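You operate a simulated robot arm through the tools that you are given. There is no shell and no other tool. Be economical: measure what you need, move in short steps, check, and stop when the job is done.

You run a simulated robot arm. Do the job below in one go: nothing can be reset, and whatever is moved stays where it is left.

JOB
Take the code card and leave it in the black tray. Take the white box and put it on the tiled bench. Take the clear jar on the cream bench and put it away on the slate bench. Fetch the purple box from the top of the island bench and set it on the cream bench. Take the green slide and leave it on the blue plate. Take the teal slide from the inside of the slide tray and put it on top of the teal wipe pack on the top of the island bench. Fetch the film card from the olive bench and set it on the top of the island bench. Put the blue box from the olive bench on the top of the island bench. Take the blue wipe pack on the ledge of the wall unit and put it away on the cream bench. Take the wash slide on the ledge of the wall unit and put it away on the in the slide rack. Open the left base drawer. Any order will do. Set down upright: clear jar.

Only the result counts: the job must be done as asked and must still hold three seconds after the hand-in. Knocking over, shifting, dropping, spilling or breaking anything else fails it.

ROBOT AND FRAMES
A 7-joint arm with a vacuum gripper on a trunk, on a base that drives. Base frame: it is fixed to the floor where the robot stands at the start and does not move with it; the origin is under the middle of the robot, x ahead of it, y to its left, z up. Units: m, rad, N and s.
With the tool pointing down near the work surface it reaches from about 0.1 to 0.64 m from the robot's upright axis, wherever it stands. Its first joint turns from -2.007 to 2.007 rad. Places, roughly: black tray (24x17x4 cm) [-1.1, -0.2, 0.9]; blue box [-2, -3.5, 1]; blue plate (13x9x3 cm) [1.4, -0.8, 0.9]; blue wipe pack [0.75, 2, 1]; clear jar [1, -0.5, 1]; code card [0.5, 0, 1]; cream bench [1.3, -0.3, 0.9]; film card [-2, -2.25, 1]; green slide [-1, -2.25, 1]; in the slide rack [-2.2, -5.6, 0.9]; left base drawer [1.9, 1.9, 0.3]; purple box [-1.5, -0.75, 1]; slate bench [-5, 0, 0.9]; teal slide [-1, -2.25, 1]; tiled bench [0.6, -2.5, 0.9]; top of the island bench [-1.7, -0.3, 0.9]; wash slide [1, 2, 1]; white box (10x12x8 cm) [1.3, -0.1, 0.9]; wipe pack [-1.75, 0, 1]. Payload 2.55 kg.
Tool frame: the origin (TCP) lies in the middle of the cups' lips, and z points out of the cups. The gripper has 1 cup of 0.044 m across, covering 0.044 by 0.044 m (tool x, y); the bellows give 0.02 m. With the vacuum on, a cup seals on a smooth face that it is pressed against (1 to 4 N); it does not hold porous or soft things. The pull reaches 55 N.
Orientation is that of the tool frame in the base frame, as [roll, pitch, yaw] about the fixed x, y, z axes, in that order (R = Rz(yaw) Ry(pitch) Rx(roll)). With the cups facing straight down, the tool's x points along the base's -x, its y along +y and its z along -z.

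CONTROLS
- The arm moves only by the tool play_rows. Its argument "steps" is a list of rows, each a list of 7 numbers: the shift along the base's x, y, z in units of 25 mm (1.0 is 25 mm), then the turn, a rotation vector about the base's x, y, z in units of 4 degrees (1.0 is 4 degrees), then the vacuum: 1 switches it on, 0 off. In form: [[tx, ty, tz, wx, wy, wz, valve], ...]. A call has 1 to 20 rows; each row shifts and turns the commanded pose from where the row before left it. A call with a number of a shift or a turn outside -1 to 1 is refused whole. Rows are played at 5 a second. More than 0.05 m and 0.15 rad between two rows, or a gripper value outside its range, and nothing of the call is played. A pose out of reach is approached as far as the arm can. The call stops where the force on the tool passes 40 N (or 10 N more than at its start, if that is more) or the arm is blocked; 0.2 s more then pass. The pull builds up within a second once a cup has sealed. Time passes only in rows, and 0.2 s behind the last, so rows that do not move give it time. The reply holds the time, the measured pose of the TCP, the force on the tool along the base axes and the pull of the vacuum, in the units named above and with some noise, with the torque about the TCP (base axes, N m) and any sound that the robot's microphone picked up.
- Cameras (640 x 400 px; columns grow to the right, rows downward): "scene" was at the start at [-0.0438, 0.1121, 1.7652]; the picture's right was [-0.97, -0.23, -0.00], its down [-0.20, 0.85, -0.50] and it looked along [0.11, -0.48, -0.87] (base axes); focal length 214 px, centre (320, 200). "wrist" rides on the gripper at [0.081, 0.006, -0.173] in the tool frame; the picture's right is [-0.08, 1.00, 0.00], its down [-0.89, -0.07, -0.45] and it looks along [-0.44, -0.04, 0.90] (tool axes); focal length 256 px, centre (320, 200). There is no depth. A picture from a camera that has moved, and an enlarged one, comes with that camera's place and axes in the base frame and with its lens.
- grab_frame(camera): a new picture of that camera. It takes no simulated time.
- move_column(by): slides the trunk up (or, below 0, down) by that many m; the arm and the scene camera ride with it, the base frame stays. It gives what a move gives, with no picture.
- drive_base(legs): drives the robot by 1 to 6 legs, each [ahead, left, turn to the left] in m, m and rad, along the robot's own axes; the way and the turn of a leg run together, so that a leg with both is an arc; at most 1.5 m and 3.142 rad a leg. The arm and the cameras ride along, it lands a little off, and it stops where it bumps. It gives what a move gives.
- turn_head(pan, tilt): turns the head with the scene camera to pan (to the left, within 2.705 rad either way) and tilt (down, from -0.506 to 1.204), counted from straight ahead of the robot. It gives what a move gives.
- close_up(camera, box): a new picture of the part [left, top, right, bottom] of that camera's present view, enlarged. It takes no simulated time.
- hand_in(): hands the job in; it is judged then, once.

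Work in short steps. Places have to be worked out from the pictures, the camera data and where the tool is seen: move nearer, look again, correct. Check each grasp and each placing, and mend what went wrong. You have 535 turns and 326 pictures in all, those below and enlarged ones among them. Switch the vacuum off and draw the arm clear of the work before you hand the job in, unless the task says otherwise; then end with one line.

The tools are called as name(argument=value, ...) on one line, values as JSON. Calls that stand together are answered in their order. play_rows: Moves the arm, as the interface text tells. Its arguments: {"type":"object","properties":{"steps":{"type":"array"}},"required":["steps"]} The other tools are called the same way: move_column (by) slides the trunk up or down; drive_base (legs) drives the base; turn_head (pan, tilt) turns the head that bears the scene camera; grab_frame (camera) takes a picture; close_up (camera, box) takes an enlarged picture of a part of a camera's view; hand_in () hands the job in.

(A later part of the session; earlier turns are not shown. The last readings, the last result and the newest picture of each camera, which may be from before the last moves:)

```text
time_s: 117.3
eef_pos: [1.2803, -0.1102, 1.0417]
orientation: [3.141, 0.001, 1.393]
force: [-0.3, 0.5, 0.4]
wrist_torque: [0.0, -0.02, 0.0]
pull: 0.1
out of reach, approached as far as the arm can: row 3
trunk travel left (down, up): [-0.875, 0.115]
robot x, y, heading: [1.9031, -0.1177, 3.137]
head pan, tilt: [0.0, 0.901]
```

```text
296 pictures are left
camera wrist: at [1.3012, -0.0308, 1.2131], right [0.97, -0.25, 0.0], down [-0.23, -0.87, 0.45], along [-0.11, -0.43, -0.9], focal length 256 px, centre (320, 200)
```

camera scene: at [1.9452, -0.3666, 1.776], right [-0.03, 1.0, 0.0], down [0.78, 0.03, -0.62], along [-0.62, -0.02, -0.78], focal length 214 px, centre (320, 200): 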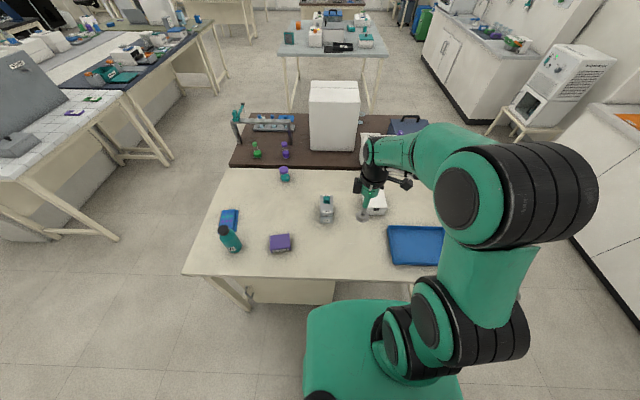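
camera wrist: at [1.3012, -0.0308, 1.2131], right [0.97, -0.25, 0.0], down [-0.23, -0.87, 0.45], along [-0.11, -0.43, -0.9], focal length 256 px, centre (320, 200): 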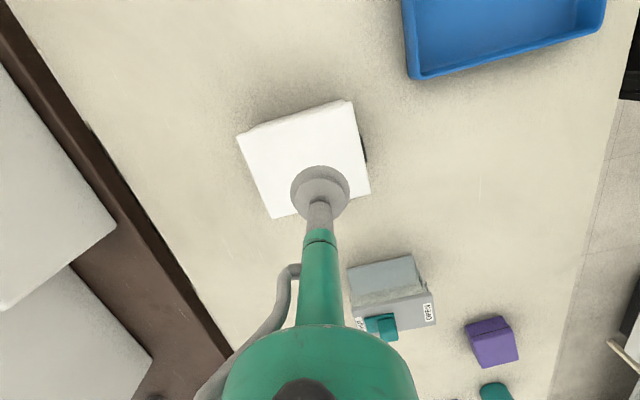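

Nearly centred. Descend with vacuum on.

play_rows(steps=[[-0.2, 0.2, -0.6, 0, 0, 0, 1], [0, 0, -0.6, 0, 0, 0, 1], [0, 0, -0.4, 0, 0, 0, 1], [0, 0, -0.3, 0, 0, 0, 1], [0, 0, -0.3, 0, 0, 0, 1], [0, 0, -0.2, 0, 0, 0, 1], [0, 0, -0.2, 0, 0, 0, 1], [0, 0, 0, 0, 0, 0, 1]])

```text
time_s: 119.1
eef_pos: [1.2762, -0.1049, 0.9767]
orientation: [-3.141, 0.0, 1.39]
force: [1.0, 0.7, -0.3]
wrist_torque: [-0.02, 0.0, -0.02]
pull: 0.1
trunk travel left (down, up): [-0.875, 0.115]
robot x, y, heading: [1.9039, -0.1218, 3.14]
head pan, tilt: [0.0, 0.901]
```

play_rows(steps=[[0, 0, -0.15, 0, 0, 0, 1], [0, 0, -0.15, 0, 0, 0, 1], [0, 0, -0.12, 0, 0, 0, 1], [0, 0, -0.12, 0, 0, 0, 1], [0, 0, 0, 0, 0, 0, 1]])

```text
time_s: 120.3
eef_pos: [1.2745, -0.1057, 0.9636]
orientation: [-3.141, 0.0, 1.393]
force: [-0.5, 0.8, 0.1]
wrist_torque: [-0.01, -0.04, 0.02]
pull: 0.1
trunk travel left (down, up): [-0.875, 0.115]
robot x, y, heading: [1.903, -0.1213, 3.14]
head pan, tilt: [0.0, 0.901]
```

play_rows(steps=[[0, 0, -0.12, 0, 0, 0, 1], [0, 0, -0.12, 0, 0, 0, 1], [0, 0, -0.1, 0, 0, 0, 1], [0, 0, 0, 0, 0, 0, 1]])

```text
time_s: 121.3
eef_pos: [1.2758, -0.1048, 0.9553]
orientation: [3.141, 0.0, 1.392]
force: [0.0, 0.2, 0.9]
wrist_torque: [0.01, -0.03, 0.02]
pull: 55.1
trunk travel left (down, up): [-0.875, 0.115]
robot x, y, heading: [1.9028, -0.1214, 3.141]
head pan, tilt: [0.0, 0.901]
```

Sealed. Lift and retract the box, then back away from the bench.

play_rows(steps=[[0, 0, 0.5, 0, 0, 0, 1], [0, 0, 1, 0, 0, 0, 1], [0, 0, 1, 0, 0, 0, 1], [0.5, 0, 1, 0, 0, 0, 1], [1, 0, 1, 0, 0, 0, 1], [1, 0, 1, 0, 0, 0, 1], [1, 0, 1, 0, 0, 0, 1], [1, 0, 1, 0, 0, 0, 1], [1, 0, 0.5, 0, 0, 0, 1], [1, 0, 0, 0, 0, 0, 1], [1, 0, 0, 0, 0, 0, 1], [1, 0, 0, 0, 0, 0, 1], [1, 0, 0, 0, 0, 0, 1], [1, 0, 0, 0, 0, 0, 1]])

drive_base(legs=[[-0.3, 0, 0], [0, 1.43, 0], [1.4, 0, 0], [0, 0, 1.571]])

grab_frame(camera="scene")

```text
time_s: 124.3
eef_pos: [1.538, -0.1076, 1.1552]
orientation: [-3.141, 0.0, 1.393]
force: [-0.5, 0.0, -1.5]
wrist_torque: [0.01, 0.0, -0.01]
pull: 54.7
trunk travel left (down, up): [-0.875, 0.115]
robot x, y, heading: [1.9014, -0.1207, 3.139]
head pan, tilt: [0.0, 0.901]
```

```text
time_s: 143.4
eef_pos: [0.82, -1.9439, 1.1569]
orientation: [-3.14, -0.001, 2.96]
force: [-0.3, -0.8, -1.9]
wrist_torque: [0.03, 0.05, 0.01]
pull: 54.7
trunk travel left (down, up): [-0.875, 0.115]
robot x, y, heading: [0.837, -1.58, -1.58]
head pan, tilt: [0.0, 0.901]
```

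```text
295 pictures are left
camera scene: at [1.0121, -1.5945, 1.7759], right [-1.0, 0.01, 0.0], down [0.01, 0.78, -0.62], along [0.0, -0.62, -0.78], focal length 214 px, centre (320, 200)
```

scene: 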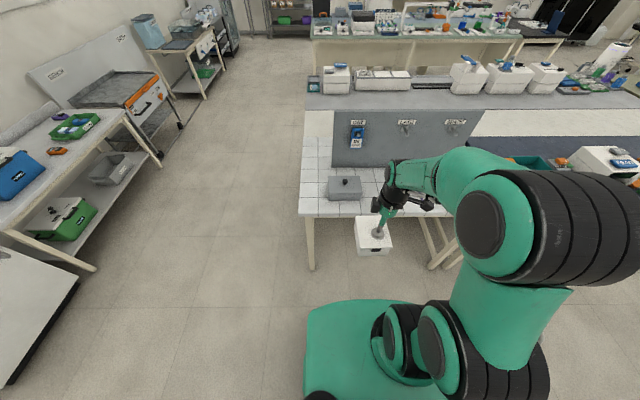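

The tiled bench edge is at y≈−2.2. Look with the wrist camera at what's on it.

grab_frame(camera="wrist")

```text
294 pictures are left
camera wrist: at [0.7409, -1.9229, 1.3276], right [0.26, 0.97, 0.0], down [0.87, -0.23, 0.45], along [0.43, -0.11, -0.9], focal length 256 px, centre (320, 200)
```

wrist: 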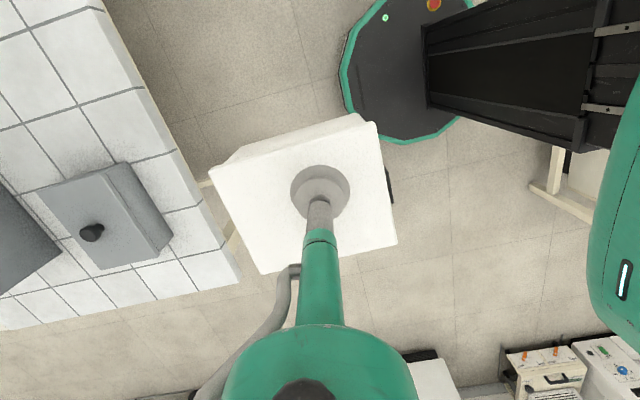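

Free spot ≈[0.655, −2.33] between the grey box and the small purple/green cards. Drive there.

drive_base(legs=[[0, -0.17, 0.009], [0.24, 0, 0]])

grab_frame(camera="wrist")

grab_frame(camera="scene")

```text
time_s: 146.2
eef_pos: [0.6456, -2.1775, 1.1549]
orientation: [-3.141, 0.001, 2.967]
force: [0.3, -0.4, -0.8]
wrist_torque: [0.06, 0.04, 0.01]
pull: 54.9
trunk travel left (down, up): [-0.875, 0.115]
robot x, y, heading: [0.6592, -1.8114, -1.574]
head pan, tilt: [0.0, 0.901]
```

```text
293 pictures are left
camera wrist: at [0.5669, -2.1576, 1.3276], right [0.25, 0.97, 0.0], down [0.87, -0.23, 0.45], along [0.43, -0.11, -0.9], focal length 256 px, centre (320, 200)
```

wrist: 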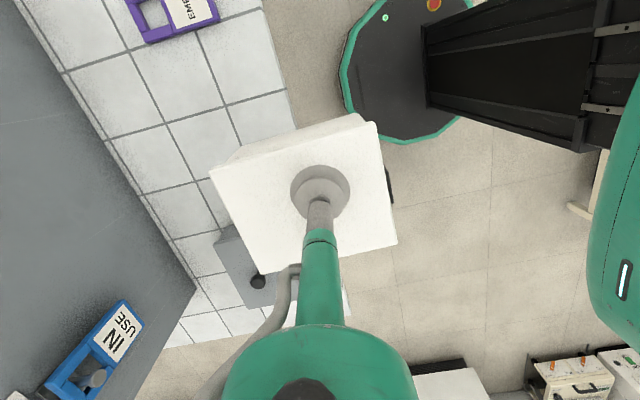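

```text
292 pictures are left
camera scene: at [0.8363, -1.8278, 1.7759], right [-1.0, 0.0, 0.0], down [0.0, 0.78, -0.62], along [0.0, -0.62, -0.78], focal length 214 px, centre (320, 200)
```

scene: 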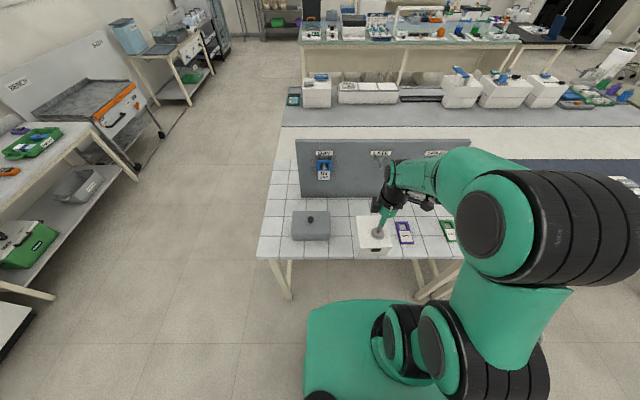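

Spot is clear: gray box x 0.80+, purple card x<0.49, board at y≈−2.55. Move to y=−2.345 and lower (expected contact TCP≈0.955).

play_rows(steps=[[0, -1, 0, 0, 0, 0, 1], [0, -1, 0, 0, 0, 0, 1], [0, -1, -1, 0, 0, 0, 1], [0, -1, -1, 0, 0, 0, 1], [0, -1, -1, 0, 0, 0, 1], [0, -1, -1, 0, 0, 0, 1], [0, -0.6, -1, 0, 0, 0, 1], [0, 0, -1, 0, 0, 0, 1], [0, 0, -0.8, 0, 0, 0, 1], [0, 0, 0, 0, 0, 0, 1]])

grab_frame(camera="wrist")

```text
time_s: 148.4
eef_pos: [0.6457, -2.3455, 0.9868]
orientation: [-3.14, 0.0, 2.966]
force: [0.3, -0.4, -1.2]
wrist_torque: [-0.01, 0.05, -0.03]
pull: 54.9
trunk travel left (down, up): [-0.875, 0.115]
robot x, y, heading: [0.6575, -1.8111, -1.576]
head pan, tilt: [0.0, 0.901]
```

```text
291 pictures are left
camera wrist: at [0.5662, -2.3246, 1.1591], right [0.25, 0.97, 0.0], down [0.87, -0.23, 0.45], along [0.43, -0.11, -0.9], focal length 256 px, centre (320, 200)
```

wrist: 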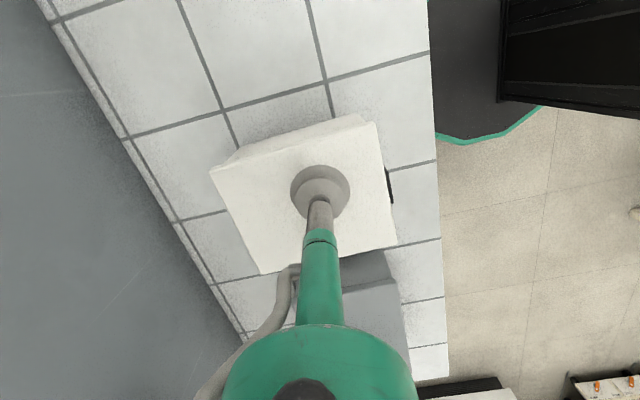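

Gap to the gray box is ~3.5 cm; shift 1.5 cm away from it and lower to contact.

play_rows(steps=[[-0.6, 0, -0.3, 0, 0, 0, 1], [0, 0, -0.3, 0, 0, 0, 1], [0, 0, -0.2, 0, 0, 0, 1], [0, 0, -0.15, 0, 0, 0, 1], [0, 0, 0, 0, 0, 0, 1]])

play_rows(steps=[[0, 0, -0.1, 0, 0, 0, 1], [0, 0, -0.1, 0, 0, 0, 1], [0, 0, 0, 0, 0, 0, 1]])

```text
time_s: 149.6
eef_pos: [0.6287, -2.344, 0.9631]
orientation: [3.14, 0.0, 2.965]
force: [0.6, -0.7, -1.6]
wrist_torque: [0.02, 0.03, 0.01]
pull: 54.5
trunk travel left (down, up): [-0.875, 0.115]
robot x, y, heading: [0.6573, -1.8129, -1.574]
head pan, tilt: [0.0, 0.901]
```

```text
time_s: 150.4
eef_pos: [0.6301, -2.3431, 0.9573]
orientation: [-3.141, 0.001, 2.967]
force: [0.5, -0.2, -0.9]
wrist_torque: [0.01, 0.02, -0.02]
pull: 55.2
trunk travel left (down, up): [-0.875, 0.115]
robot x, y, heading: [0.655, -1.8116, -1.576]
head pan, tilt: [0.0, 0.901]
```

play_rows(steps=[[0, 0, -0.1, 0, 0, 0, 1], [0, 0, -0.1, 0, 0, 0, 1], [0, 0, 0, 0, 0, 0, 1]])

```text
time_s: 151.2
eef_pos: [0.6296, -2.344, 0.9519]
orientation: [-3.14, 0.001, 2.965]
force: [0.5, 0.2, -1.5]
wrist_torque: [0.01, 0.06, -0.01]
pull: 54.5
trunk travel left (down, up): [-0.875, 0.115]
robot x, y, heading: [0.6591, -1.8143, -1.576]
head pan, tilt: [0.0, 0.901]
```

play_rows(steps=[[0, 0, -0.1, 0, 0, 0, 1], [0, 0, -0.1, 0, 0, 0, 1], [0, 0, 0, 0, 0, 0, 1]])

```text
time_s: 152.0
eef_pos: [0.6302, -2.343, 0.9501]
orientation: [-3.139, 0.001, 2.967]
force: [-4.4, -0.1, 11.9]
wrist_torque: [0.01, -0.37, 0.04]
pull: 55.7
trunk travel left (down, up): [-0.875, 0.115]
robot x, y, heading: [0.659, -1.8097, -1.575]
head pan, tilt: [0.0, 0.901]
```

Contact. Release, rise, retract.

play_rows(steps=[[0, 0, 0.05, 0, 0, 0, 0], [0, 0, 0, 0, 0, 0, 0], [0, 0, 0, 0, 0, 0, 0], [0, 0, 0.3, 0, 0, 0, 0], [0, 0, 0.5, 0, 0, 0, 0], [0, 0, 1, 0, 0, 0, 0], [0, 0, 1, 0, 0, 0, 0], [0, 0, 1, 0, 0, 0, 0], [0, 0, 1, 0, 0, 0, 0], [0, 0, 1, 0, 0, 0, 0], [0, 0, 1, 0, 0, 0, 0], [0, 0.5, 1, 0, 0, 0, 0], [0, 1, 1, 0, 0, 0, 0], [0, 1, 0, 0, 0, 0, 0], [0, 1, 0, 0, 0, 0, 0], [0, 1, 0, 0, 0, 0, 0], [0, 1, 0, 0, 0, 0, 0]])

grab_frame(camera="wrist")

```text
time_s: 155.6
eef_pos: [0.6317, -2.2036, 1.1674]
orientation: [3.141, 0.0, 2.965]
force: [-0.3, 0.6, -1.4]
wrist_torque: [0.0, 0.05, -0.02]
pull: 0.0
trunk travel left (down, up): [-0.875, 0.115]
robot x, y, heading: [0.6565, -1.8117, -1.573]
head pan, tilt: [0.0, 0.901]
```

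```text
290 pictures are left
camera wrist: at [0.5538, -2.1817, 1.3393], right [0.25, 0.97, 0.0], down [0.87, -0.23, 0.45], along [0.43, -0.11, -0.9], focal length 256 px, centre (320, 200)
```

wrist: 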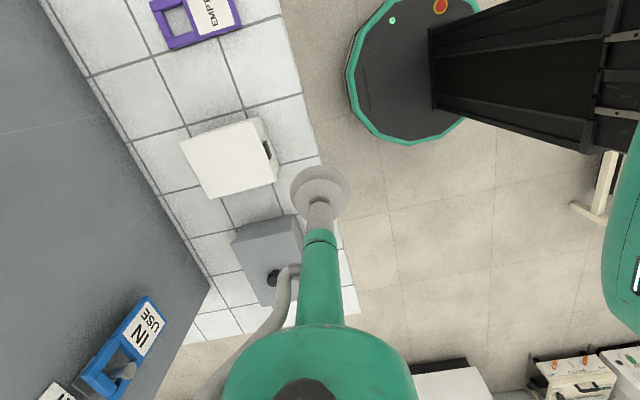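

White box placed. Back off and drive to the navy bench at x≈−0.85.

drive_base(legs=[[-0.2, 0, 0], [0, -1.5, 0]])

grab_frame(camera="scene")

grab_frame(camera="wrist")

```text
time_s: 164.2
eef_pos: [-0.8629, -1.9918, 1.1685]
orientation: [3.142, 0.001, 2.957]
force: [0.1, 0.1, -0.2]
wrist_torque: [0.01, -0.01, 0.01]
pull: 0.1
trunk travel left (down, up): [-0.875, 0.115]
robot x, y, heading: [-0.8333, -1.5989, -1.577]
head pan, tilt: [0.0, 0.901]
```

```text
289 pictures are left
camera scene: at [-0.6575, -1.617, 1.7759], right [-1.0, 0.01, 0.0], down [0.01, 0.78, -0.62], along [-0.01, -0.62, -0.78], focal length 214 px, centre (320, 200)
```

scene: 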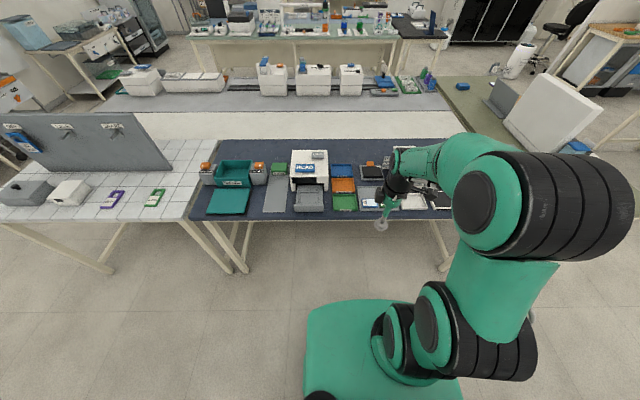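

```text
288 pictures are left
camera wrist: at [-0.9425, -1.9708, 1.3389], right [0.26, 0.97, 0.0], down [0.86, -0.23, 0.45], along [0.43, -0.11, -0.9], focal length 256 px, centre (320, 200)
```

wrist: 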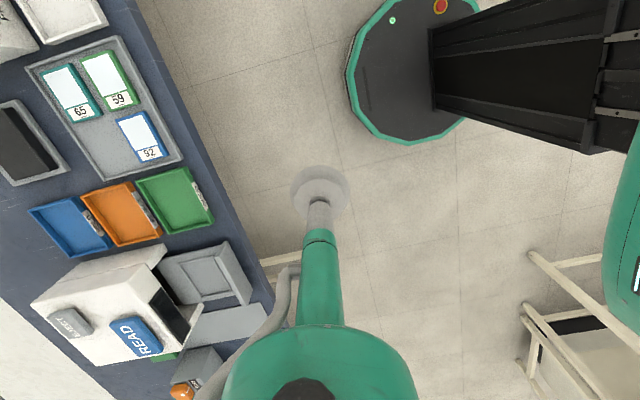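

The slide tray holds teal (65), green (59) and blue (92) slides. Green ≈[−1.016, −2.286]. Drive nearer.

drive_base(legs=[[0.23, -0.17, 0]])

grab_frame(camera="wrist")

```text
time_s: 166.2
eef_pos: [-1.0281, -2.2219, 1.1676]
orientation: [-3.142, 0.001, 2.97]
force: [0.2, -0.6, -0.1]
wrist_torque: [0.0, -0.01, -0.01]
pull: 0.0
trunk travel left (down, up): [-0.875, 0.115]
robot x, y, heading: [-1.0031, -1.8298, -1.57]
head pan, tilt: [0.0, 0.901]
```

```text
287 pictures are left
camera wrist: at [-1.1063, -2.2023, 1.3388], right [0.25, 0.97, 0.0], down [0.87, -0.22, 0.45], along [0.43, -0.11, -0.9], focal length 256 px, centre (320, 200)
```

wrist: 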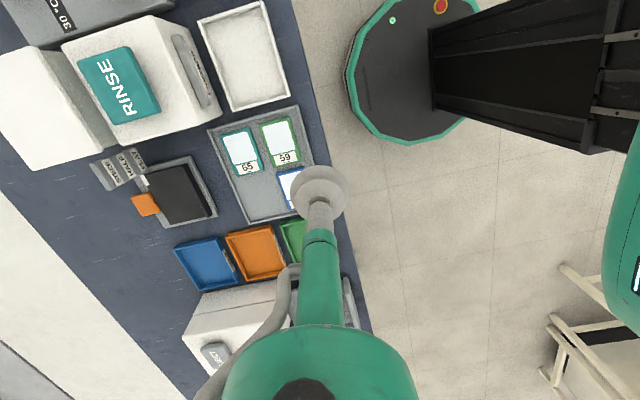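

Green slide ≈[−1.022, −2.293]. Position above it and look closely.

play_rows(steps=[[0.1, -0.7, -1, 0, 0, 0, 0], [0.1, -0.7, -1, 0, 0, 0, 0], [0, -0.7, -1, 0, 0, 0, 0], [0, -0.7, -1, 0, 0, 0, 0], [0, 0, -1, 0, 0, 0, 0], [0, 0, -1, 0, 0, 0, 0], [0, 0, -1, 0, 0, 0, 0]])

grab_frame(camera="wrist")

```text
time_s: 167.8
eef_pos: [-1.0211, -2.2933, 0.9924]
orientation: [-3.141, 0.0, 2.971]
force: [-0.4, -0.4, 0.8]
wrist_torque: [0.04, -0.02, 0.0]
pull: 0.1
trunk travel left (down, up): [-0.875, 0.115]
robot x, y, heading: [-1.0041, -1.8318, -1.57]
head pan, tilt: [0.0, 0.901]
```

```text
286 pictures are left
camera wrist: at [-1.1006, -2.2726, 1.1636], right [0.25, 0.97, 0.0], down [0.87, -0.22, 0.45], along [0.43, -0.11, -0.9], focal length 256 px, centre (320, 200)
```

wrist: 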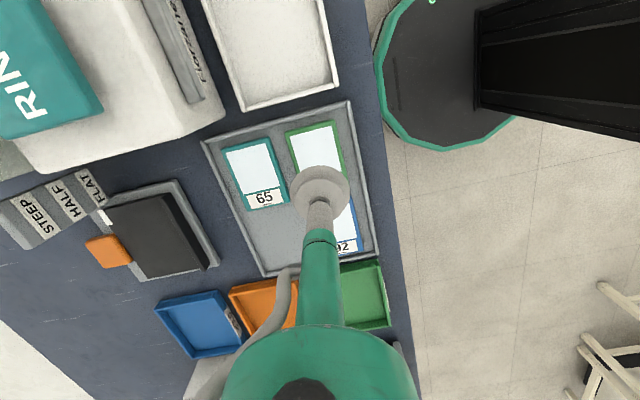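

Nearly centred; shift 6 mm toward the glass and descend gently.

play_rows(steps=[[-0.25, 0, -1, 0, 0, 0, 1], [0, 0, -1, 0, 0, 0, 1], [0, 0, -0.5, 0, 0, 0, 1], [0, 0, -0.3, 0, 0, 0, 1], [0, 0, 0, 0, 0, 0, 1]])

play_rows(steps=[[0, 0, -0.15, 0, 0, 0, 1], [0, 0, -0.15, 0, 0, 0, 1], [0, 0, -0.15, 0, 0, 0, 1], [0, 0, 0, 0, 0, 0, 1]])

```text
time_s: 169.0
eef_pos: [-1.028, -2.292, 0.9213]
orientation: [-3.14, -0.001, 2.971]
force: [0.2, 0.1, 0.4]
wrist_torque: [0.02, 0.02, 0.02]
pull: 0.0
trunk travel left (down, up): [-0.875, 0.115]
robot x, y, heading: [-1.0043, -1.83, -1.568]
head pan, tilt: [0.0, 0.901]
```

```text
time_s: 170.0
eef_pos: [-1.0277, -2.2925, 0.9092]
orientation: [3.14, 0.0, 2.97]
force: [0.2, -0.5, -0.6]
wrist_torque: [0.03, -0.02, 0.05]
pull: 0.0
trunk travel left (down, up): [-0.875, 0.115]
robot x, y, heading: [-1.003, -1.8321, -1.569]
head pan, tilt: [0.0, 0.901]
```

play_rows(steps=[[0, 0, -0.12, 0, 0, 0, 1], [0, 0, -0.12, 0, 0, 0, 1], [0, 0, -0.12, 0, 0, 0, 1], [0, 0, 0, 0, 0, 0, 1]])

```text
time_s: 171.0
eef_pos: [-1.0288, -2.2924, 0.9015]
orientation: [3.141, 0.0, 2.97]
force: [0.0, 0.2, -0.3]
wrist_torque: [-0.05, 0.01, -0.02]
pull: 54.0
trunk travel left (down, up): [-0.875, 0.115]
robot x, y, heading: [-1.0039, -1.8304, -1.572]
head pan, tilt: [0.0, 0.901]
```

Sealed. Lift and check the slide is held alone.

play_rows(steps=[[0, 0, 0.5, 0, 0, 0, 1], [0, 0, 1, 0, 0, 0, 1], [0, 0, 1, 0, 0, 0, 1], [0, 0, 1, 0, 0, 0, 1], [0, 0, 1, 0, 0, 0, 1], [0, 0, 1, 0, 0, 0, 1], [0, 0, 1, 0, 0, 0, 1], [0, 0.5, 1, 0, 0, 0, 1], [0, 1, 1, 0, 0, 0, 1], [0, 1, 1, 0, 0, 0, 1], [0, 1, 0.5, 0, 0, 0, 1], [0, 0.6, 0, 0, 0, 0, 1]])

grab_frame(camera="wrist")

```text
time_s: 173.6
eef_pos: [-1.0257, -2.1885, 1.1538]
orientation: [3.141, -0.001, 2.971]
force: [-0.4, -0.2, -1.4]
wrist_torque: [0.04, 0.02, 0.0]
pull: 55.1
trunk travel left (down, up): [-0.875, 0.115]
robot x, y, heading: [-1.0075, -1.8288, -1.565]
head pan, tilt: [0.0, 0.901]
```

```text
285 pictures are left
camera wrist: at [-1.1043, -2.1683, 1.3253], right [0.25, 0.97, 0.0], down [0.87, -0.22, 0.45], along [0.43, -0.11, -0.9], focal length 256 px, centre (320, 200)
```

wrist: 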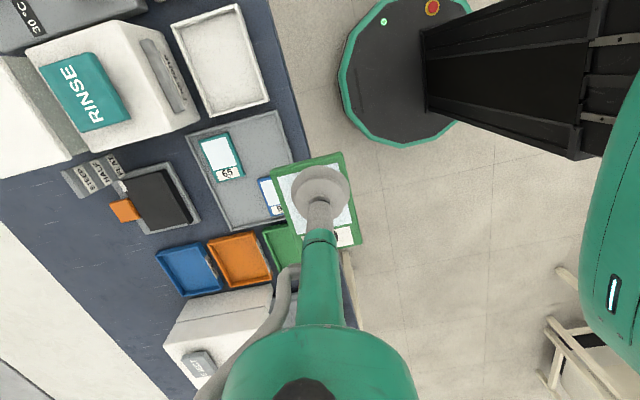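

Holding the green slide. Drive to the right end of the cream bench and face +y.

drive_base(legs=[[-0.25, 0, 0], [0, 1.5, 0], [0, 0.9, 0], [0, 0, 1.571], [0, 0, 1.571]])

grab_frame(camera="scene")

```text
time_s: 194.7
eef_pos: [1.4763, -1.2119, 1.1535]
orientation: [3.141, 0.0, -0.158]
force: [-0.3, -0.8, -0.4]
wrist_torque: [0.0, 0.01, -0.01]
pull: 54.7
trunk travel left (down, up): [-0.875, 0.115]
robot x, y, heading: [1.4579, -1.572, 1.589]
head pan, tilt: [0.0, 0.901]
```

```text
284 pictures are left
camera scene: at [1.2825, -1.5577, 1.7759], right [1.0, 0.02, 0.0], down [0.01, -0.78, -0.62], along [-0.01, 0.62, -0.78], focal length 214 px, centre (320, 200)
```

scene: 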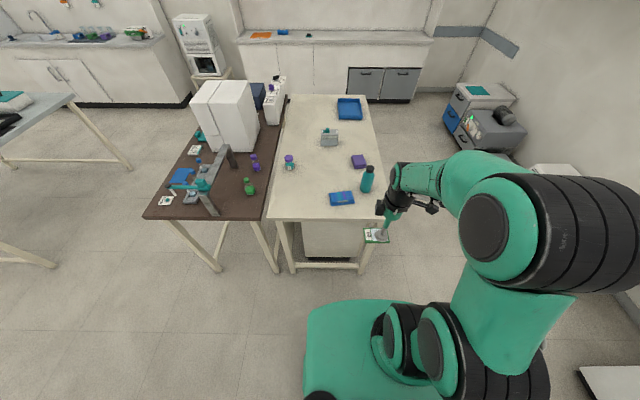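

Plate ≈[1.38, −0.86]. Approach.

drive_base(legs=[[0.22, 0.08, -0.018]])

grab_frame(camera="wrist")

```text
time_s: 196.5
eef_pos: [1.3999, -0.983, 1.1529]
orientation: [3.141, -0.001, -0.174]
force: [-0.8, -0.4, -0.5]
wrist_torque: [0.0, 0.0, 0.01]
pull: 55.1
trunk travel left (down, up): [-0.875, 0.115]
robot x, y, heading: [1.3769, -1.3422, 1.57]
head pan, tilt: [0.0, 0.901]
```

```text
283 pictures are left
camera wrist: at [1.477, -1.0021, 1.325], right [-0.25, -0.97, 0.0], down [-0.87, 0.22, 0.44], along [-0.43, 0.11, -0.9], focal length 256 px, centre (320, 200)
```

wrist: 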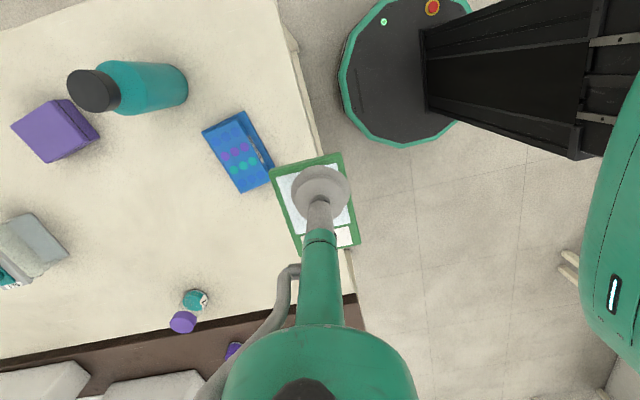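

Plate centre ≈[1.40, −0.847]. Move above and lower to 1.0.

play_rows(steps=[[0, 1, 0, 0, 0, 0, 1], [0, 1, 0, 0, 0, 0, 1], [0, 1, -1, 0, 0, 0, 1], [0, 1, -1, 0, 0, 0, 1], [0, 1, -1, 0, 0, 0, 1], [0, 0.5, -1, 0, 0, 0, 1], [0, 0, -1, 0, 0, 0, 1], [0, 0, -1, 0, 0, 0, 1], [0, 0, -0.5, 0, 0, 0, 1]])

grab_frame(camera="wrist")

```text
time_s: 198.5
eef_pos: [1.3999, -0.8436, 0.9918]
orientation: [3.141, 0.0, -0.175]
force: [0.5, -0.2, -1.4]
wrist_torque: [-0.02, -0.01, 0.01]
pull: 54.6
trunk travel left (down, up): [-0.875, 0.115]
robot x, y, heading: [1.3734, -1.3425, 1.572]
head pan, tilt: [0.0, 0.901]
```

```text
282 pictures are left
camera wrist: at [1.4774, -0.8643, 1.1623], right [-0.25, -0.97, 0.0], down [-0.87, 0.22, 0.45], along [-0.43, 0.11, -0.9], focal length 256 px, centre (320, 200)
```

wrist: 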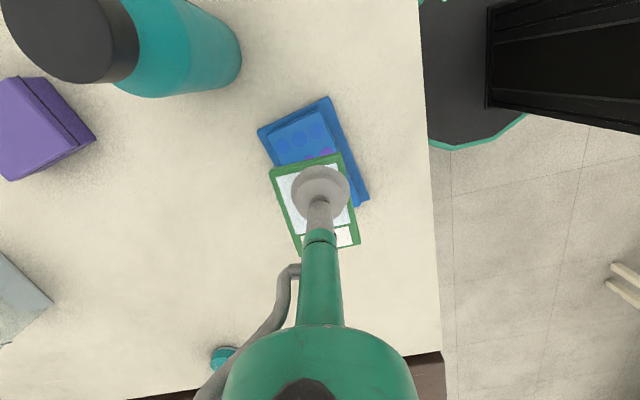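

Plate is right below; rotate 10° to align, shift 8 mm in x, and lower.

play_rows(steps=[[0.15, 0.1, -0.3, 0, 0, 0.8, 1], [0.15, 0.1, -0.3, 0, 0, 0.8, 1], [0, 0, -0.3, 0, 0, 0.8, 1], [0, 0, -0.3, 0, 0, 0, 1], [0, 0, -0.3, 0, 0, 0, 1], [0, 0, -0.3, 0, 0, 0, 1], [0, 0, 0, 0, 0, 0, 1]])

grab_frame(camera="wrist")

```text
time_s: 200.1
eef_pos: [1.407, -0.8412, 0.9459]
orientation: [-3.14, 0.001, -0.007]
force: [0.1, -0.1, -0.9]
wrist_torque: [0.01, 0.04, 0.0]
pull: 54.6
trunk travel left (down, up): [-0.875, 0.115]
robot x, y, heading: [1.3778, -1.3412, 1.569]
head pan, tilt: [0.0, 0.901]
```

```text
281 pictures are left
camera wrist: at [1.4871, -0.8473, 1.1168], right [-0.09, -1.0, 0.0], down [-0.89, 0.08, 0.45], along [-0.44, 0.04, -0.9], focal length 256 px, centre (320, 200)
```

wrist: 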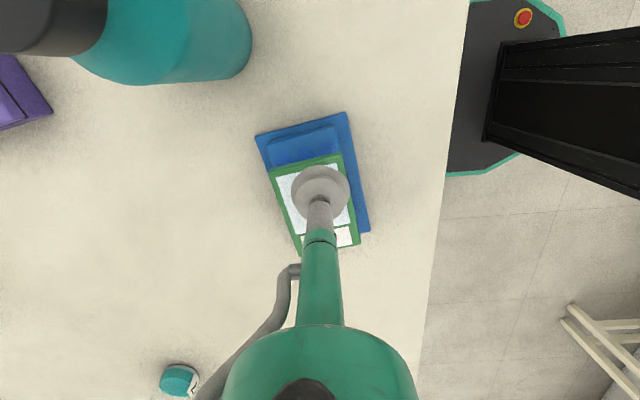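

Aligned. Small shift (+6 mm x, +5 mm y) and lower to contact.

play_rows(steps=[[0.25, 0.2, -0.15, 0, 0, 0, 1], [0, 0, -0.15, 0, 0, 0, 1], [0, 0, -0.15, 0, 0, 0, 1], [0, 0, 0, 0, 0, 0, 1]])

play_rows(steps=[[0, 0, -0.1, 0, 0, 0, 1], [0, 0, -0.1, 0, 0, 0, 1], [0, 0, 0, 0, 0, 0, 1]])

```text
time_s: 201.1
eef_pos: [1.414, -0.8354, 0.9333]
orientation: [-3.142, -0.002, -0.008]
force: [-0.2, -0.1, -0.7]
wrist_torque: [0.01, -0.02, -0.01]
pull: 55.2
trunk travel left (down, up): [-0.875, 0.115]
robot x, y, heading: [1.3753, -1.3462, 1.568]
head pan, tilt: [0.0, 0.901]
```

```text
time_s: 201.9
eef_pos: [1.4143, -0.8343, 0.9297]
orientation: [-3.14, 0.0, -0.007]
force: [0.0, 0.2, -0.5]
wrist_torque: [-0.02, -0.02, -0.01]
pull: 54.4
trunk travel left (down, up): [-0.875, 0.115]
robot x, y, heading: [1.3731, -1.3436, 1.567]
head pan, tilt: [0.0, 0.901]
```

play_rows(steps=[[0, 0, -0.1, 0, 0, 0, 1], [0, 0, -0.1, 0, 0, 0, 1], [0, 0, 0, 0, 0, 0, 1]])

```text
time_s: 202.7
eef_pos: [1.4132, -0.8355, 0.926]
orientation: [3.141, 0.0, -0.008]
force: [-1.0, -0.2, -0.9]
wrist_torque: [0.02, 0.0, -0.01]
pull: 54.8
trunk travel left (down, up): [-0.875, 0.115]
robot x, y, heading: [1.3751, -1.3409, 1.57]
head pan, tilt: [0.0, 0.901]
```

play_rows(steps=[[0, 0, -0.1, 0, 0, 0, 1], [0, 0, -0.1, 0, 0, 0, 1], [0, 0, 0, 0, 0, 0, 1]])

```text
time_s: 203.5
eef_pos: [1.4136, -0.8354, 0.9191]
orientation: [-3.141, 0.001, -0.008]
force: [-0.7, -0.4, -0.2]
wrist_torque: [0.01, -0.01, 0.0]
pull: 54.7
trunk travel left (down, up): [-0.875, 0.115]
robot x, y, heading: [1.3762, -1.3413, 1.571]
head pan, tilt: [0.0, 0.901]
```

play_rows(steps=[[0, 0, -0.1, 0, 0, 0, 1], [0, 0, -0.1, 0, 0, 0, 1], [0, 0, 0, 0, 0, 0, 1]])

grab_frame(camera="wrist")

```text
time_s: 204.3
eef_pos: [1.414, -0.8352, 0.9135]
orientation: [3.14, -0.001, -0.008]
force: [0.0, 0.3, 0.0]
wrist_torque: [-0.04, 0.01, 0.04]
pull: 54.8
trunk travel left (down, up): [-0.875, 0.115]
robot x, y, heading: [1.3746, -1.3366, 1.578]
head pan, tilt: [0.0, 0.901]
```

```text
280 pictures are left
camera wrist: at [1.4937, -0.8415, 1.0864], right [-0.09, -1.0, 0.0], down [-0.89, 0.08, 0.45], along [-0.44, 0.04, -0.9], focal length 256 px, centre (320, 200)
```

wrist: 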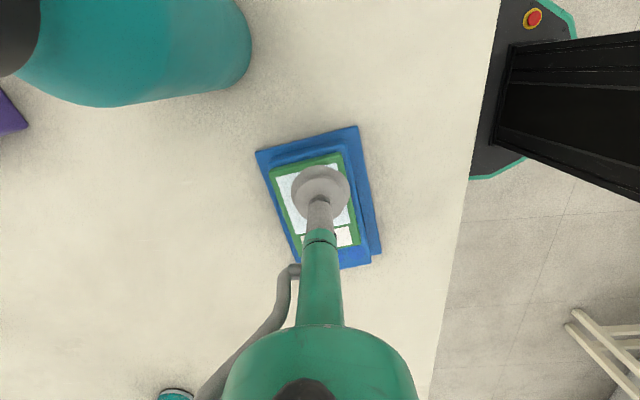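

Nicely centred on the plate. Keep lowering.

play_rows(steps=[[0, -0.1, -0.1, 0, 0, 0, 1], [0, 0, -0.1, 0, 0, 0, 1], [0, 0, 0, 0, 0, 0, 1]])

```text
time_s: 205.1
eef_pos: [1.4142, -0.8357, 0.914]
orientation: [-3.132, -0.002, -0.006]
force: [2.1, 3.3, 21.0]
wrist_torque: [-0.21, 0.27, -0.01]
pull: 54.9
trunk travel left (down, up): [-0.875, 0.115]
robot x, y, heading: [1.3733, -1.3411, 1.569]
head pan, tilt: [0.0, 0.901]
```

Contact. Ease, release, and rise.

play_rows(steps=[[0, 0, 0.12, 0, 0, 0, 0], [0, 0, 0, 0, 0, 0, 0], [0, 0, 0, 0, 0, 0, 0], [0, 0, 0.3, 0, 0, 0, 0], [0, 0, 0.5, 0, 0, 0, 0], [0, 0, 1, 0, 0, 0, 0], [0, 0, 1, 0, 0, 0, 0], [0, 0, 1, 0, 0, 0, 0], [0, 0, 1, 0, 0, 0, 0], [0, 0, 1, 0, 0, 0, 0], [0, 0, 1, 0, 0, 0, 0], [0, 0, 1, 0, 0, 0, 0], [0, 0, 1, 0, 0, 0, 0], [0, -0.5, 1, 0, 0, 0, 0], [0, -1, 0, 0, 0, 0, 0], [0, -1, 0, 0, 0, 0, 0], [0, -1, 0, 0, 0, 0, 0], [0, -1, 0, 0, 0, 0, 0], [0, -1, 0, 0, 0, 0, 0]])

grab_frame(camera="wrist")

```text
time_s: 209.1
eef_pos: [1.4139, -0.9769, 1.1593]
orientation: [3.14, -0.001, -0.006]
force: [0.1, 0.2, -0.4]
wrist_torque: [0.04, -0.01, 0.0]
pull: 0.1
trunk travel left (down, up): [-0.875, 0.115]
robot x, y, heading: [1.3748, -1.3396, 1.568]
head pan, tilt: [0.0, 0.901]
```

```text
279 pictures are left
camera wrist: at [1.4938, -0.9844, 1.3311], right [-0.09, -1.0, 0.0], down [-0.89, 0.08, 0.45], along [-0.44, 0.04, -0.9], focal length 256 px, centre (320, 200)
```

wrist: 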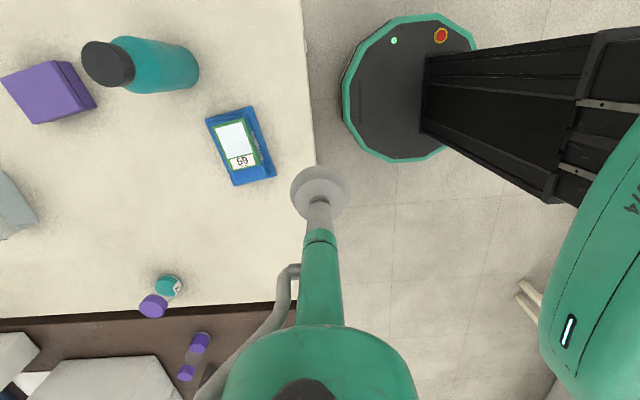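

Green slide is on the plate. Now the clear jar: go round to the far side of the cream bench again.

drive_base(legs=[[-0.22, 0, 0], [0, -0.76, 0], [0, 0, 1.573], [0, -1.22, 0], [0.17, 0, 0]])

grab_frame(camera="wrist")

```text
time_s: 225.2
eef_pos: [1.5649, -0.2757, 1.1593]
orientation: [3.142, 0.0, 1.574]
force: [-0.1, 0.5, 0.5]
wrist_torque: [0.01, -0.01, -0.03]
pull: 0.1
trunk travel left (down, up): [-0.875, 0.115]
robot x, y, heading: [1.9299, -0.3127, -3.132]
head pan, tilt: [0.0, 0.901]
```

```text
278 pictures are left
camera wrist: at [1.5699, -0.1944, 1.3307], right [1.0, -0.08, 0.0], down [-0.07, -0.89, 0.45], along [-0.03, -0.44, -0.9], focal length 256 px, centre (320, 200)
```

wrist: 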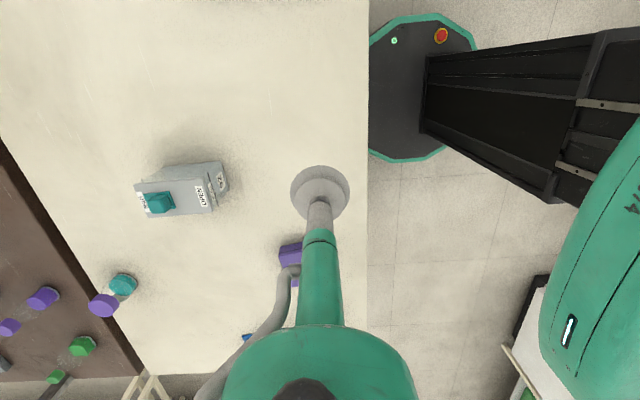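

The jar has a lid with a teal slider (at SHUT) and a free part towards the OPEN label. Move nearer and look closely.

play_rows(steps=[[-1, -0.2, 0, 0, 0, 0, 0], [-1, -0.2, 0, 0, 0, 0, 0], [-1, -0.2, 0, 0, 0, 0, 0], [-1, -0.2, 0, 0, 0, 0, 0], [-1, -0.2, -0.5, 0, 0, 0, 0], [-1, -0.2, -0.5, 0, 0, 0, 0], [-0.8, 0, -1, 0, 0, 0, 0], [0, 0, -0.5, 0, 0, 0, 0]])

grab_frame(camera="wrist")

```text
time_s: 227.0
eef_pos: [1.3945, -0.3032, 1.0964]
orientation: [-3.141, 0.0, 1.575]
force: [0.7, 0.6, -0.2]
wrist_torque: [0.0, 0.03, 0.01]
pull: 0.1
trunk travel left (down, up): [-0.875, 0.115]
robot x, y, heading: [1.9321, -0.3097, -3.137]
head pan, tilt: [0.0, 0.901]
```

```text
277 pictures are left
camera wrist: at [1.3997, -0.2227, 1.2686], right [1.0, -0.08, 0.0], down [-0.07, -0.89, 0.45], along [-0.03, -0.44, -0.9], focal length 256 px, centre (320, 200)
```

wrist: 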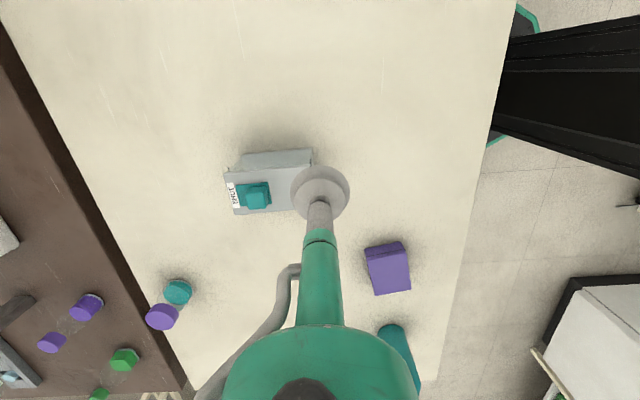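

Shift the tool +7 cm in x so the lid is unoccluded.

play_rows(steps=[[1, 0, 0, 0, 0, 0, 0], [1, 0, 0, 0, 0, 0, 0], [0.9, 0, 0, 0, 0, 0, 0], [0, 0, 0, 0, 0, 0, 0]])

close_up(camera="wrist", box=[120, 110, 280, 210])

```text
time_s: 228.0
eef_pos: [1.4668, -0.3068, 1.0975]
orientation: [-3.141, 0.001, 1.575]
force: [0.4, 0.1, -0.6]
wrist_torque: [0.0, -0.01, -0.01]
pull: 0.1
trunk travel left (down, up): [-0.875, 0.115]
robot x, y, heading: [1.9287, -0.3072, -3.134]
head pan, tilt: [0.0, 0.901]
```

```text
4.00 times, centred on (200, 160) of wrist
camera zoom: at [1.4733, -0.2259, 1.2687], right [1.0, -0.08, 0.0], down [-0.07, -0.89, 0.44], along [-0.03, -0.44, -0.9], focal length 1024 px, centre (800, 360)
```

zoom: 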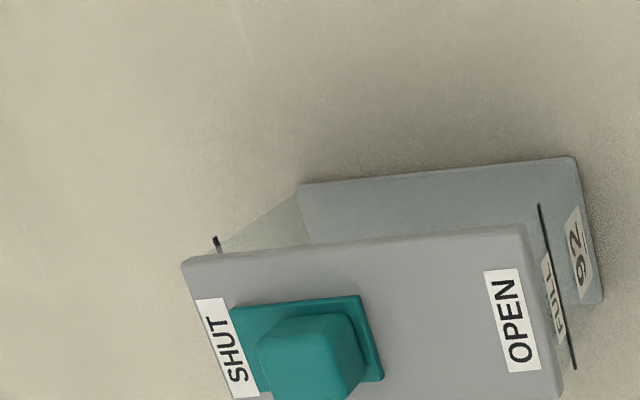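

Lid free area centre ≈[1.359, −0.343], z≈0.975. Go above it at 1.01 and check.

play_rows(steps=[[-1, -0.3, 0, 0, 0, 0, 0], [-1, -0.3, 0, 0, 0, 0, 0], [-1, -0.3, 0, 0, 0, 0, 0], [-1, -0.3, -1, 0, 0, 0, 0], [-0.32, -0.25, -1, 0, 0, 0, 0], [0, 0, -1, 0, 0, 0, 0], [0, 0, -0.4, 0, 0, 0, 0]])

close_up(camera="wrist", box=[200, 100, 440, 250])

```text
time_s: 229.6
eef_pos: [1.3604, -0.3416, 1.0121]
orientation: [-3.14, 0.0, 1.575]
force: [-0.6, 0.3, 0.3]
wrist_torque: [0.01, -0.01, -0.02]
pull: 0.2
trunk travel left (down, up): [-0.875, 0.115]
robot x, y, heading: [1.9325, -0.3119, -3.135]
head pan, tilt: [0.0, 0.901]
```

```text
2.67 times, centred on (320, 175) of wrist
camera zoom: at [1.3659, -0.2594, 1.1838], right [1.0, -0.08, 0.0], down [-0.07, -0.89, 0.44], along [-0.03, -0.44, -0.9], focal length 683 px, centre (320, 267)
```

zoom: 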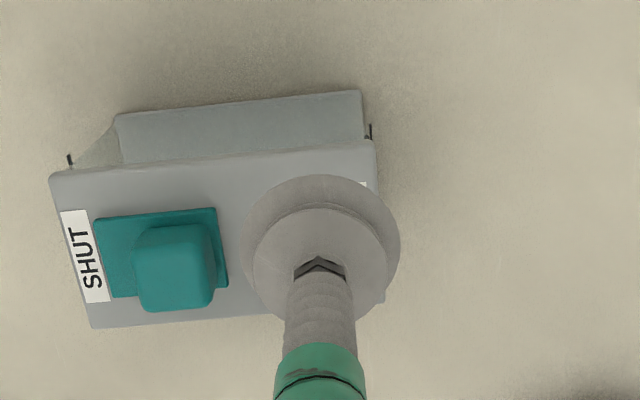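

Projecting down, I need −7 mm in x and −7 mm in y. Adjust and lower to 0.992, recheck.

play_rows(steps=[[-0.28, -0.3, -0.4, 0, 0, 0, 0], [0, 0, -0.4, 0, 0, 0, 0], [0, 0, 0, 0, 0, 0, 0]])

close_up(camera="wrist", box=[200, 100, 440, 250])

```text
time_s: 230.4
eef_pos: [1.3533, -0.3491, 0.9917]
orientation: [-3.14, 0.0, 1.574]
force: [-1.3, -0.6, -0.7]
wrist_torque: [0.0, -0.04, -0.01]
pull: 0.1
trunk travel left (down, up): [-0.875, 0.115]
robot x, y, heading: [1.9334, -0.3086, -3.135]
head pan, tilt: [0.0, 0.901]
```

```text
2.67 times, centred on (320, 175) of wrist
camera zoom: at [1.3589, -0.2683, 1.1637], right [1.0, -0.08, 0.0], down [-0.07, -0.89, 0.44], along [-0.03, -0.44, -0.9], focal length 683 px, centre (320, 267)
```

zoom: 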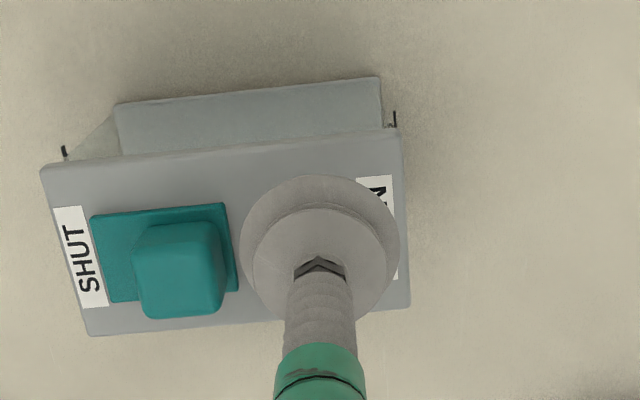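

Now centred on the free lid area. Descend gently with vacuum.

play_rows(steps=[[0, 0, -0.15, 0, 0, 0, 1], [0, 0, -0.15, 0, 0, 0, 1], [0, 0, -0.12, 0, 0, 0, 1], [0, 0, -0.12, 0, 0, 0, 1], [0, 0, 0, 0, 0, 0, 1]])

```text
time_s: 231.6
eef_pos: [1.3538, -0.3491, 0.9773]
orientation: [3.141, 0.001, 1.574]
force: [0.2, 0.3, 0.1]
wrist_torque: [0.02, 0.0, 0.02]
pull: 0.1
trunk travel left (down, up): [-0.875, 0.115]
robot x, y, heading: [1.9306, -0.3091, -3.136]
head pan, tilt: [0.0, 0.901]
```

play_rows(steps=[[0, 0, -0.1, 0, 0, 0, 1], [0, 0, -0.1, 0, 0, 0, 1], [0, 0, -0.1, 0, 0, 0, 1], [0, 0, 0, 0, 0, 0, 1]])

close_up(camera="wrist", box=[200, 100, 440, 250])

```text
time_s: 232.6
eef_pos: [1.3528, -0.3504, 0.9705]
orientation: [-3.141, 0.002, 1.573]
force: [-0.6, 0.8, -1.3]
wrist_torque: [-0.03, -0.02, -0.01]
pull: 0.1
trunk travel left (down, up): [-0.875, 0.115]
robot x, y, heading: [1.9359, -0.3139, -3.132]
head pan, tilt: [0.0, 0.901]
```

```text
2.67 times, centred on (320, 175) of wrist
camera zoom: at [1.3581, -0.2689, 1.1418], right [1.0, -0.08, 0.0], down [-0.07, -0.89, 0.44], along [-0.03, -0.44, -0.9], focal length 683 px, centre (320, 267)
```

zoom: 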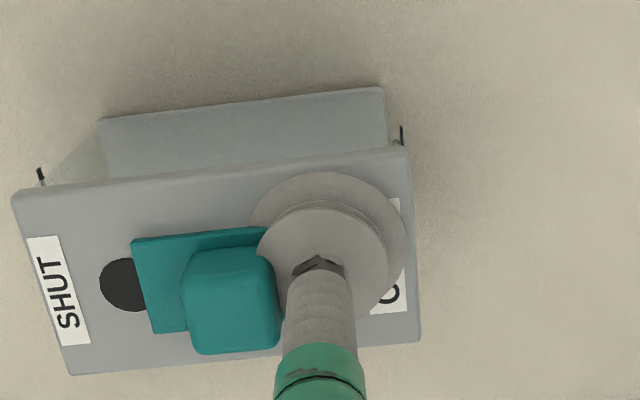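

The slider has shifted toward OPEN, uncovering a hole. Vacuum off, rise, and look before anything else.

play_rows(steps=[[0, 0, 0.3, 0, 0, 0, 0], [0, 0, 0.5, 0, 0, 0, 0], [0, 0, 1, 0, 0, 0, 0], [0.5, 0, 1, 0, 0, 0, 0], [1, 0, 1, 0, 0, 0, 0], [1, 0, 0, 0, 0, 0, 0], [1, 0, 0, 0, 0, 0, 0], [1, 0, 0, 0, 0, 0, 0]])

close_up(camera="wrist", box=[120, 110, 280, 210])

```text
time_s: 234.4
eef_pos: [1.4654, -0.3486, 1.0667]
orientation: [-3.14, 0.0, 1.573]
force: [-0.2, -0.4, -1.5]
wrist_torque: [0.04, 0.05, 0.02]
pull: 0.1
trunk travel left (down, up): [-0.875, 0.115]
robot x, y, heading: [1.9345, -0.3098, -3.13]
head pan, tilt: [0.0, 0.901]
```

```text
4.00 times, centred on (200, 160) of wrist
camera zoom: at [1.4719, -0.2681, 1.2375], right [1.0, -0.08, 0.0], down [-0.07, -0.89, 0.45], along [-0.03, -0.44, -0.9], focal length 1024 px, centre (800, 360)
```

zoom: 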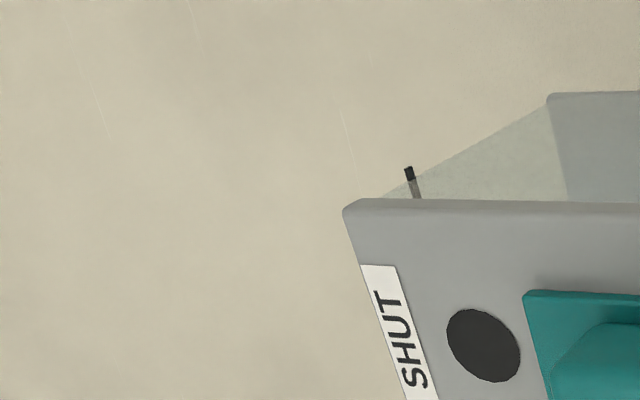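

grab_frame(camera="wrist")

grab_frame(camera="scene")

```text
271 pictures are left
camera wrist: at [1.4719, -0.2681, 1.2375], right [1.0, -0.08, 0.0], down [-0.07, -0.89, 0.45], along [-0.03, -0.44, -0.9], focal length 256 px, centre (320, 200)
```

wrist: 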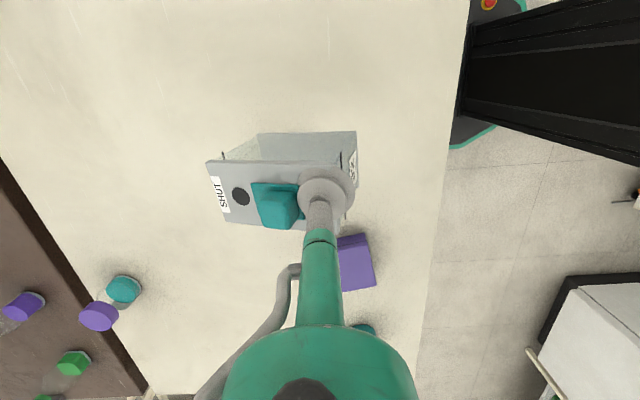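

```text
270 pictures are left
camera scene: at [1.919, -0.4866, 1.7759], right [-0.01, 1.0, 0.0], down [0.78, 0.01, -0.62], along [-0.62, -0.01, -0.78], focal length 214 px, centre (320, 200)
```

scene: 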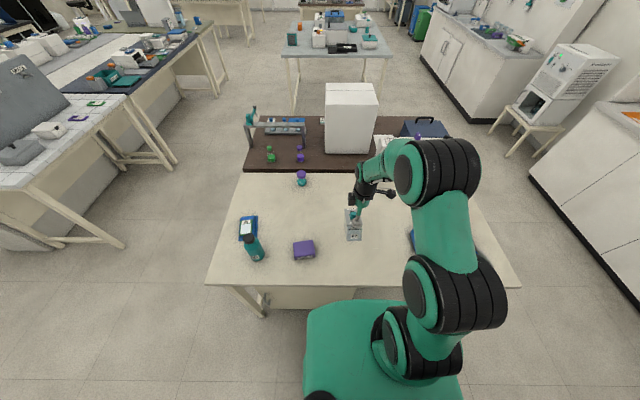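

By apparent size, the jar seems to be hanging from the cup although the pull reads 0. Zoom in from the head camera to verify.

close_up(camera="scene", box=[310, 160, 406, 260])

close_up(camera="wrist", box=[200, 110, 400, 235])

```text
4.00 times, centred on (358, 210) of scene
camera zoom: at [1.919, -0.4866, 1.7759], right [-0.01, 1.0, 0.0], down [0.78, 0.01, -0.62], along [-0.62, -0.01, -0.78], focal length 858 px, centre (168, 160)
```

zoom: 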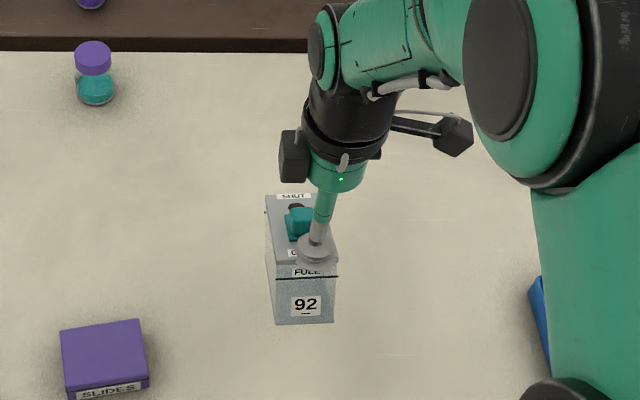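

```text
3.20 times, centred on (300, 172) of wrist
camera zoom: at [1.4719, -0.2681, 1.2375], right [1.0, -0.08, 0.0], down [-0.07, -0.89, 0.45], along [-0.03, -0.44, -0.9], focal length 819 px, centre (384, 288)
```

zoom: 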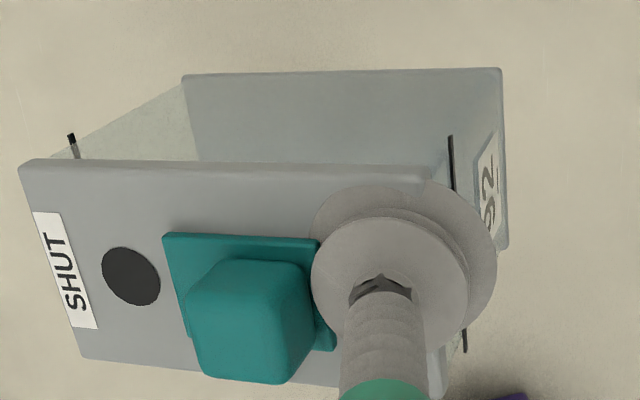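

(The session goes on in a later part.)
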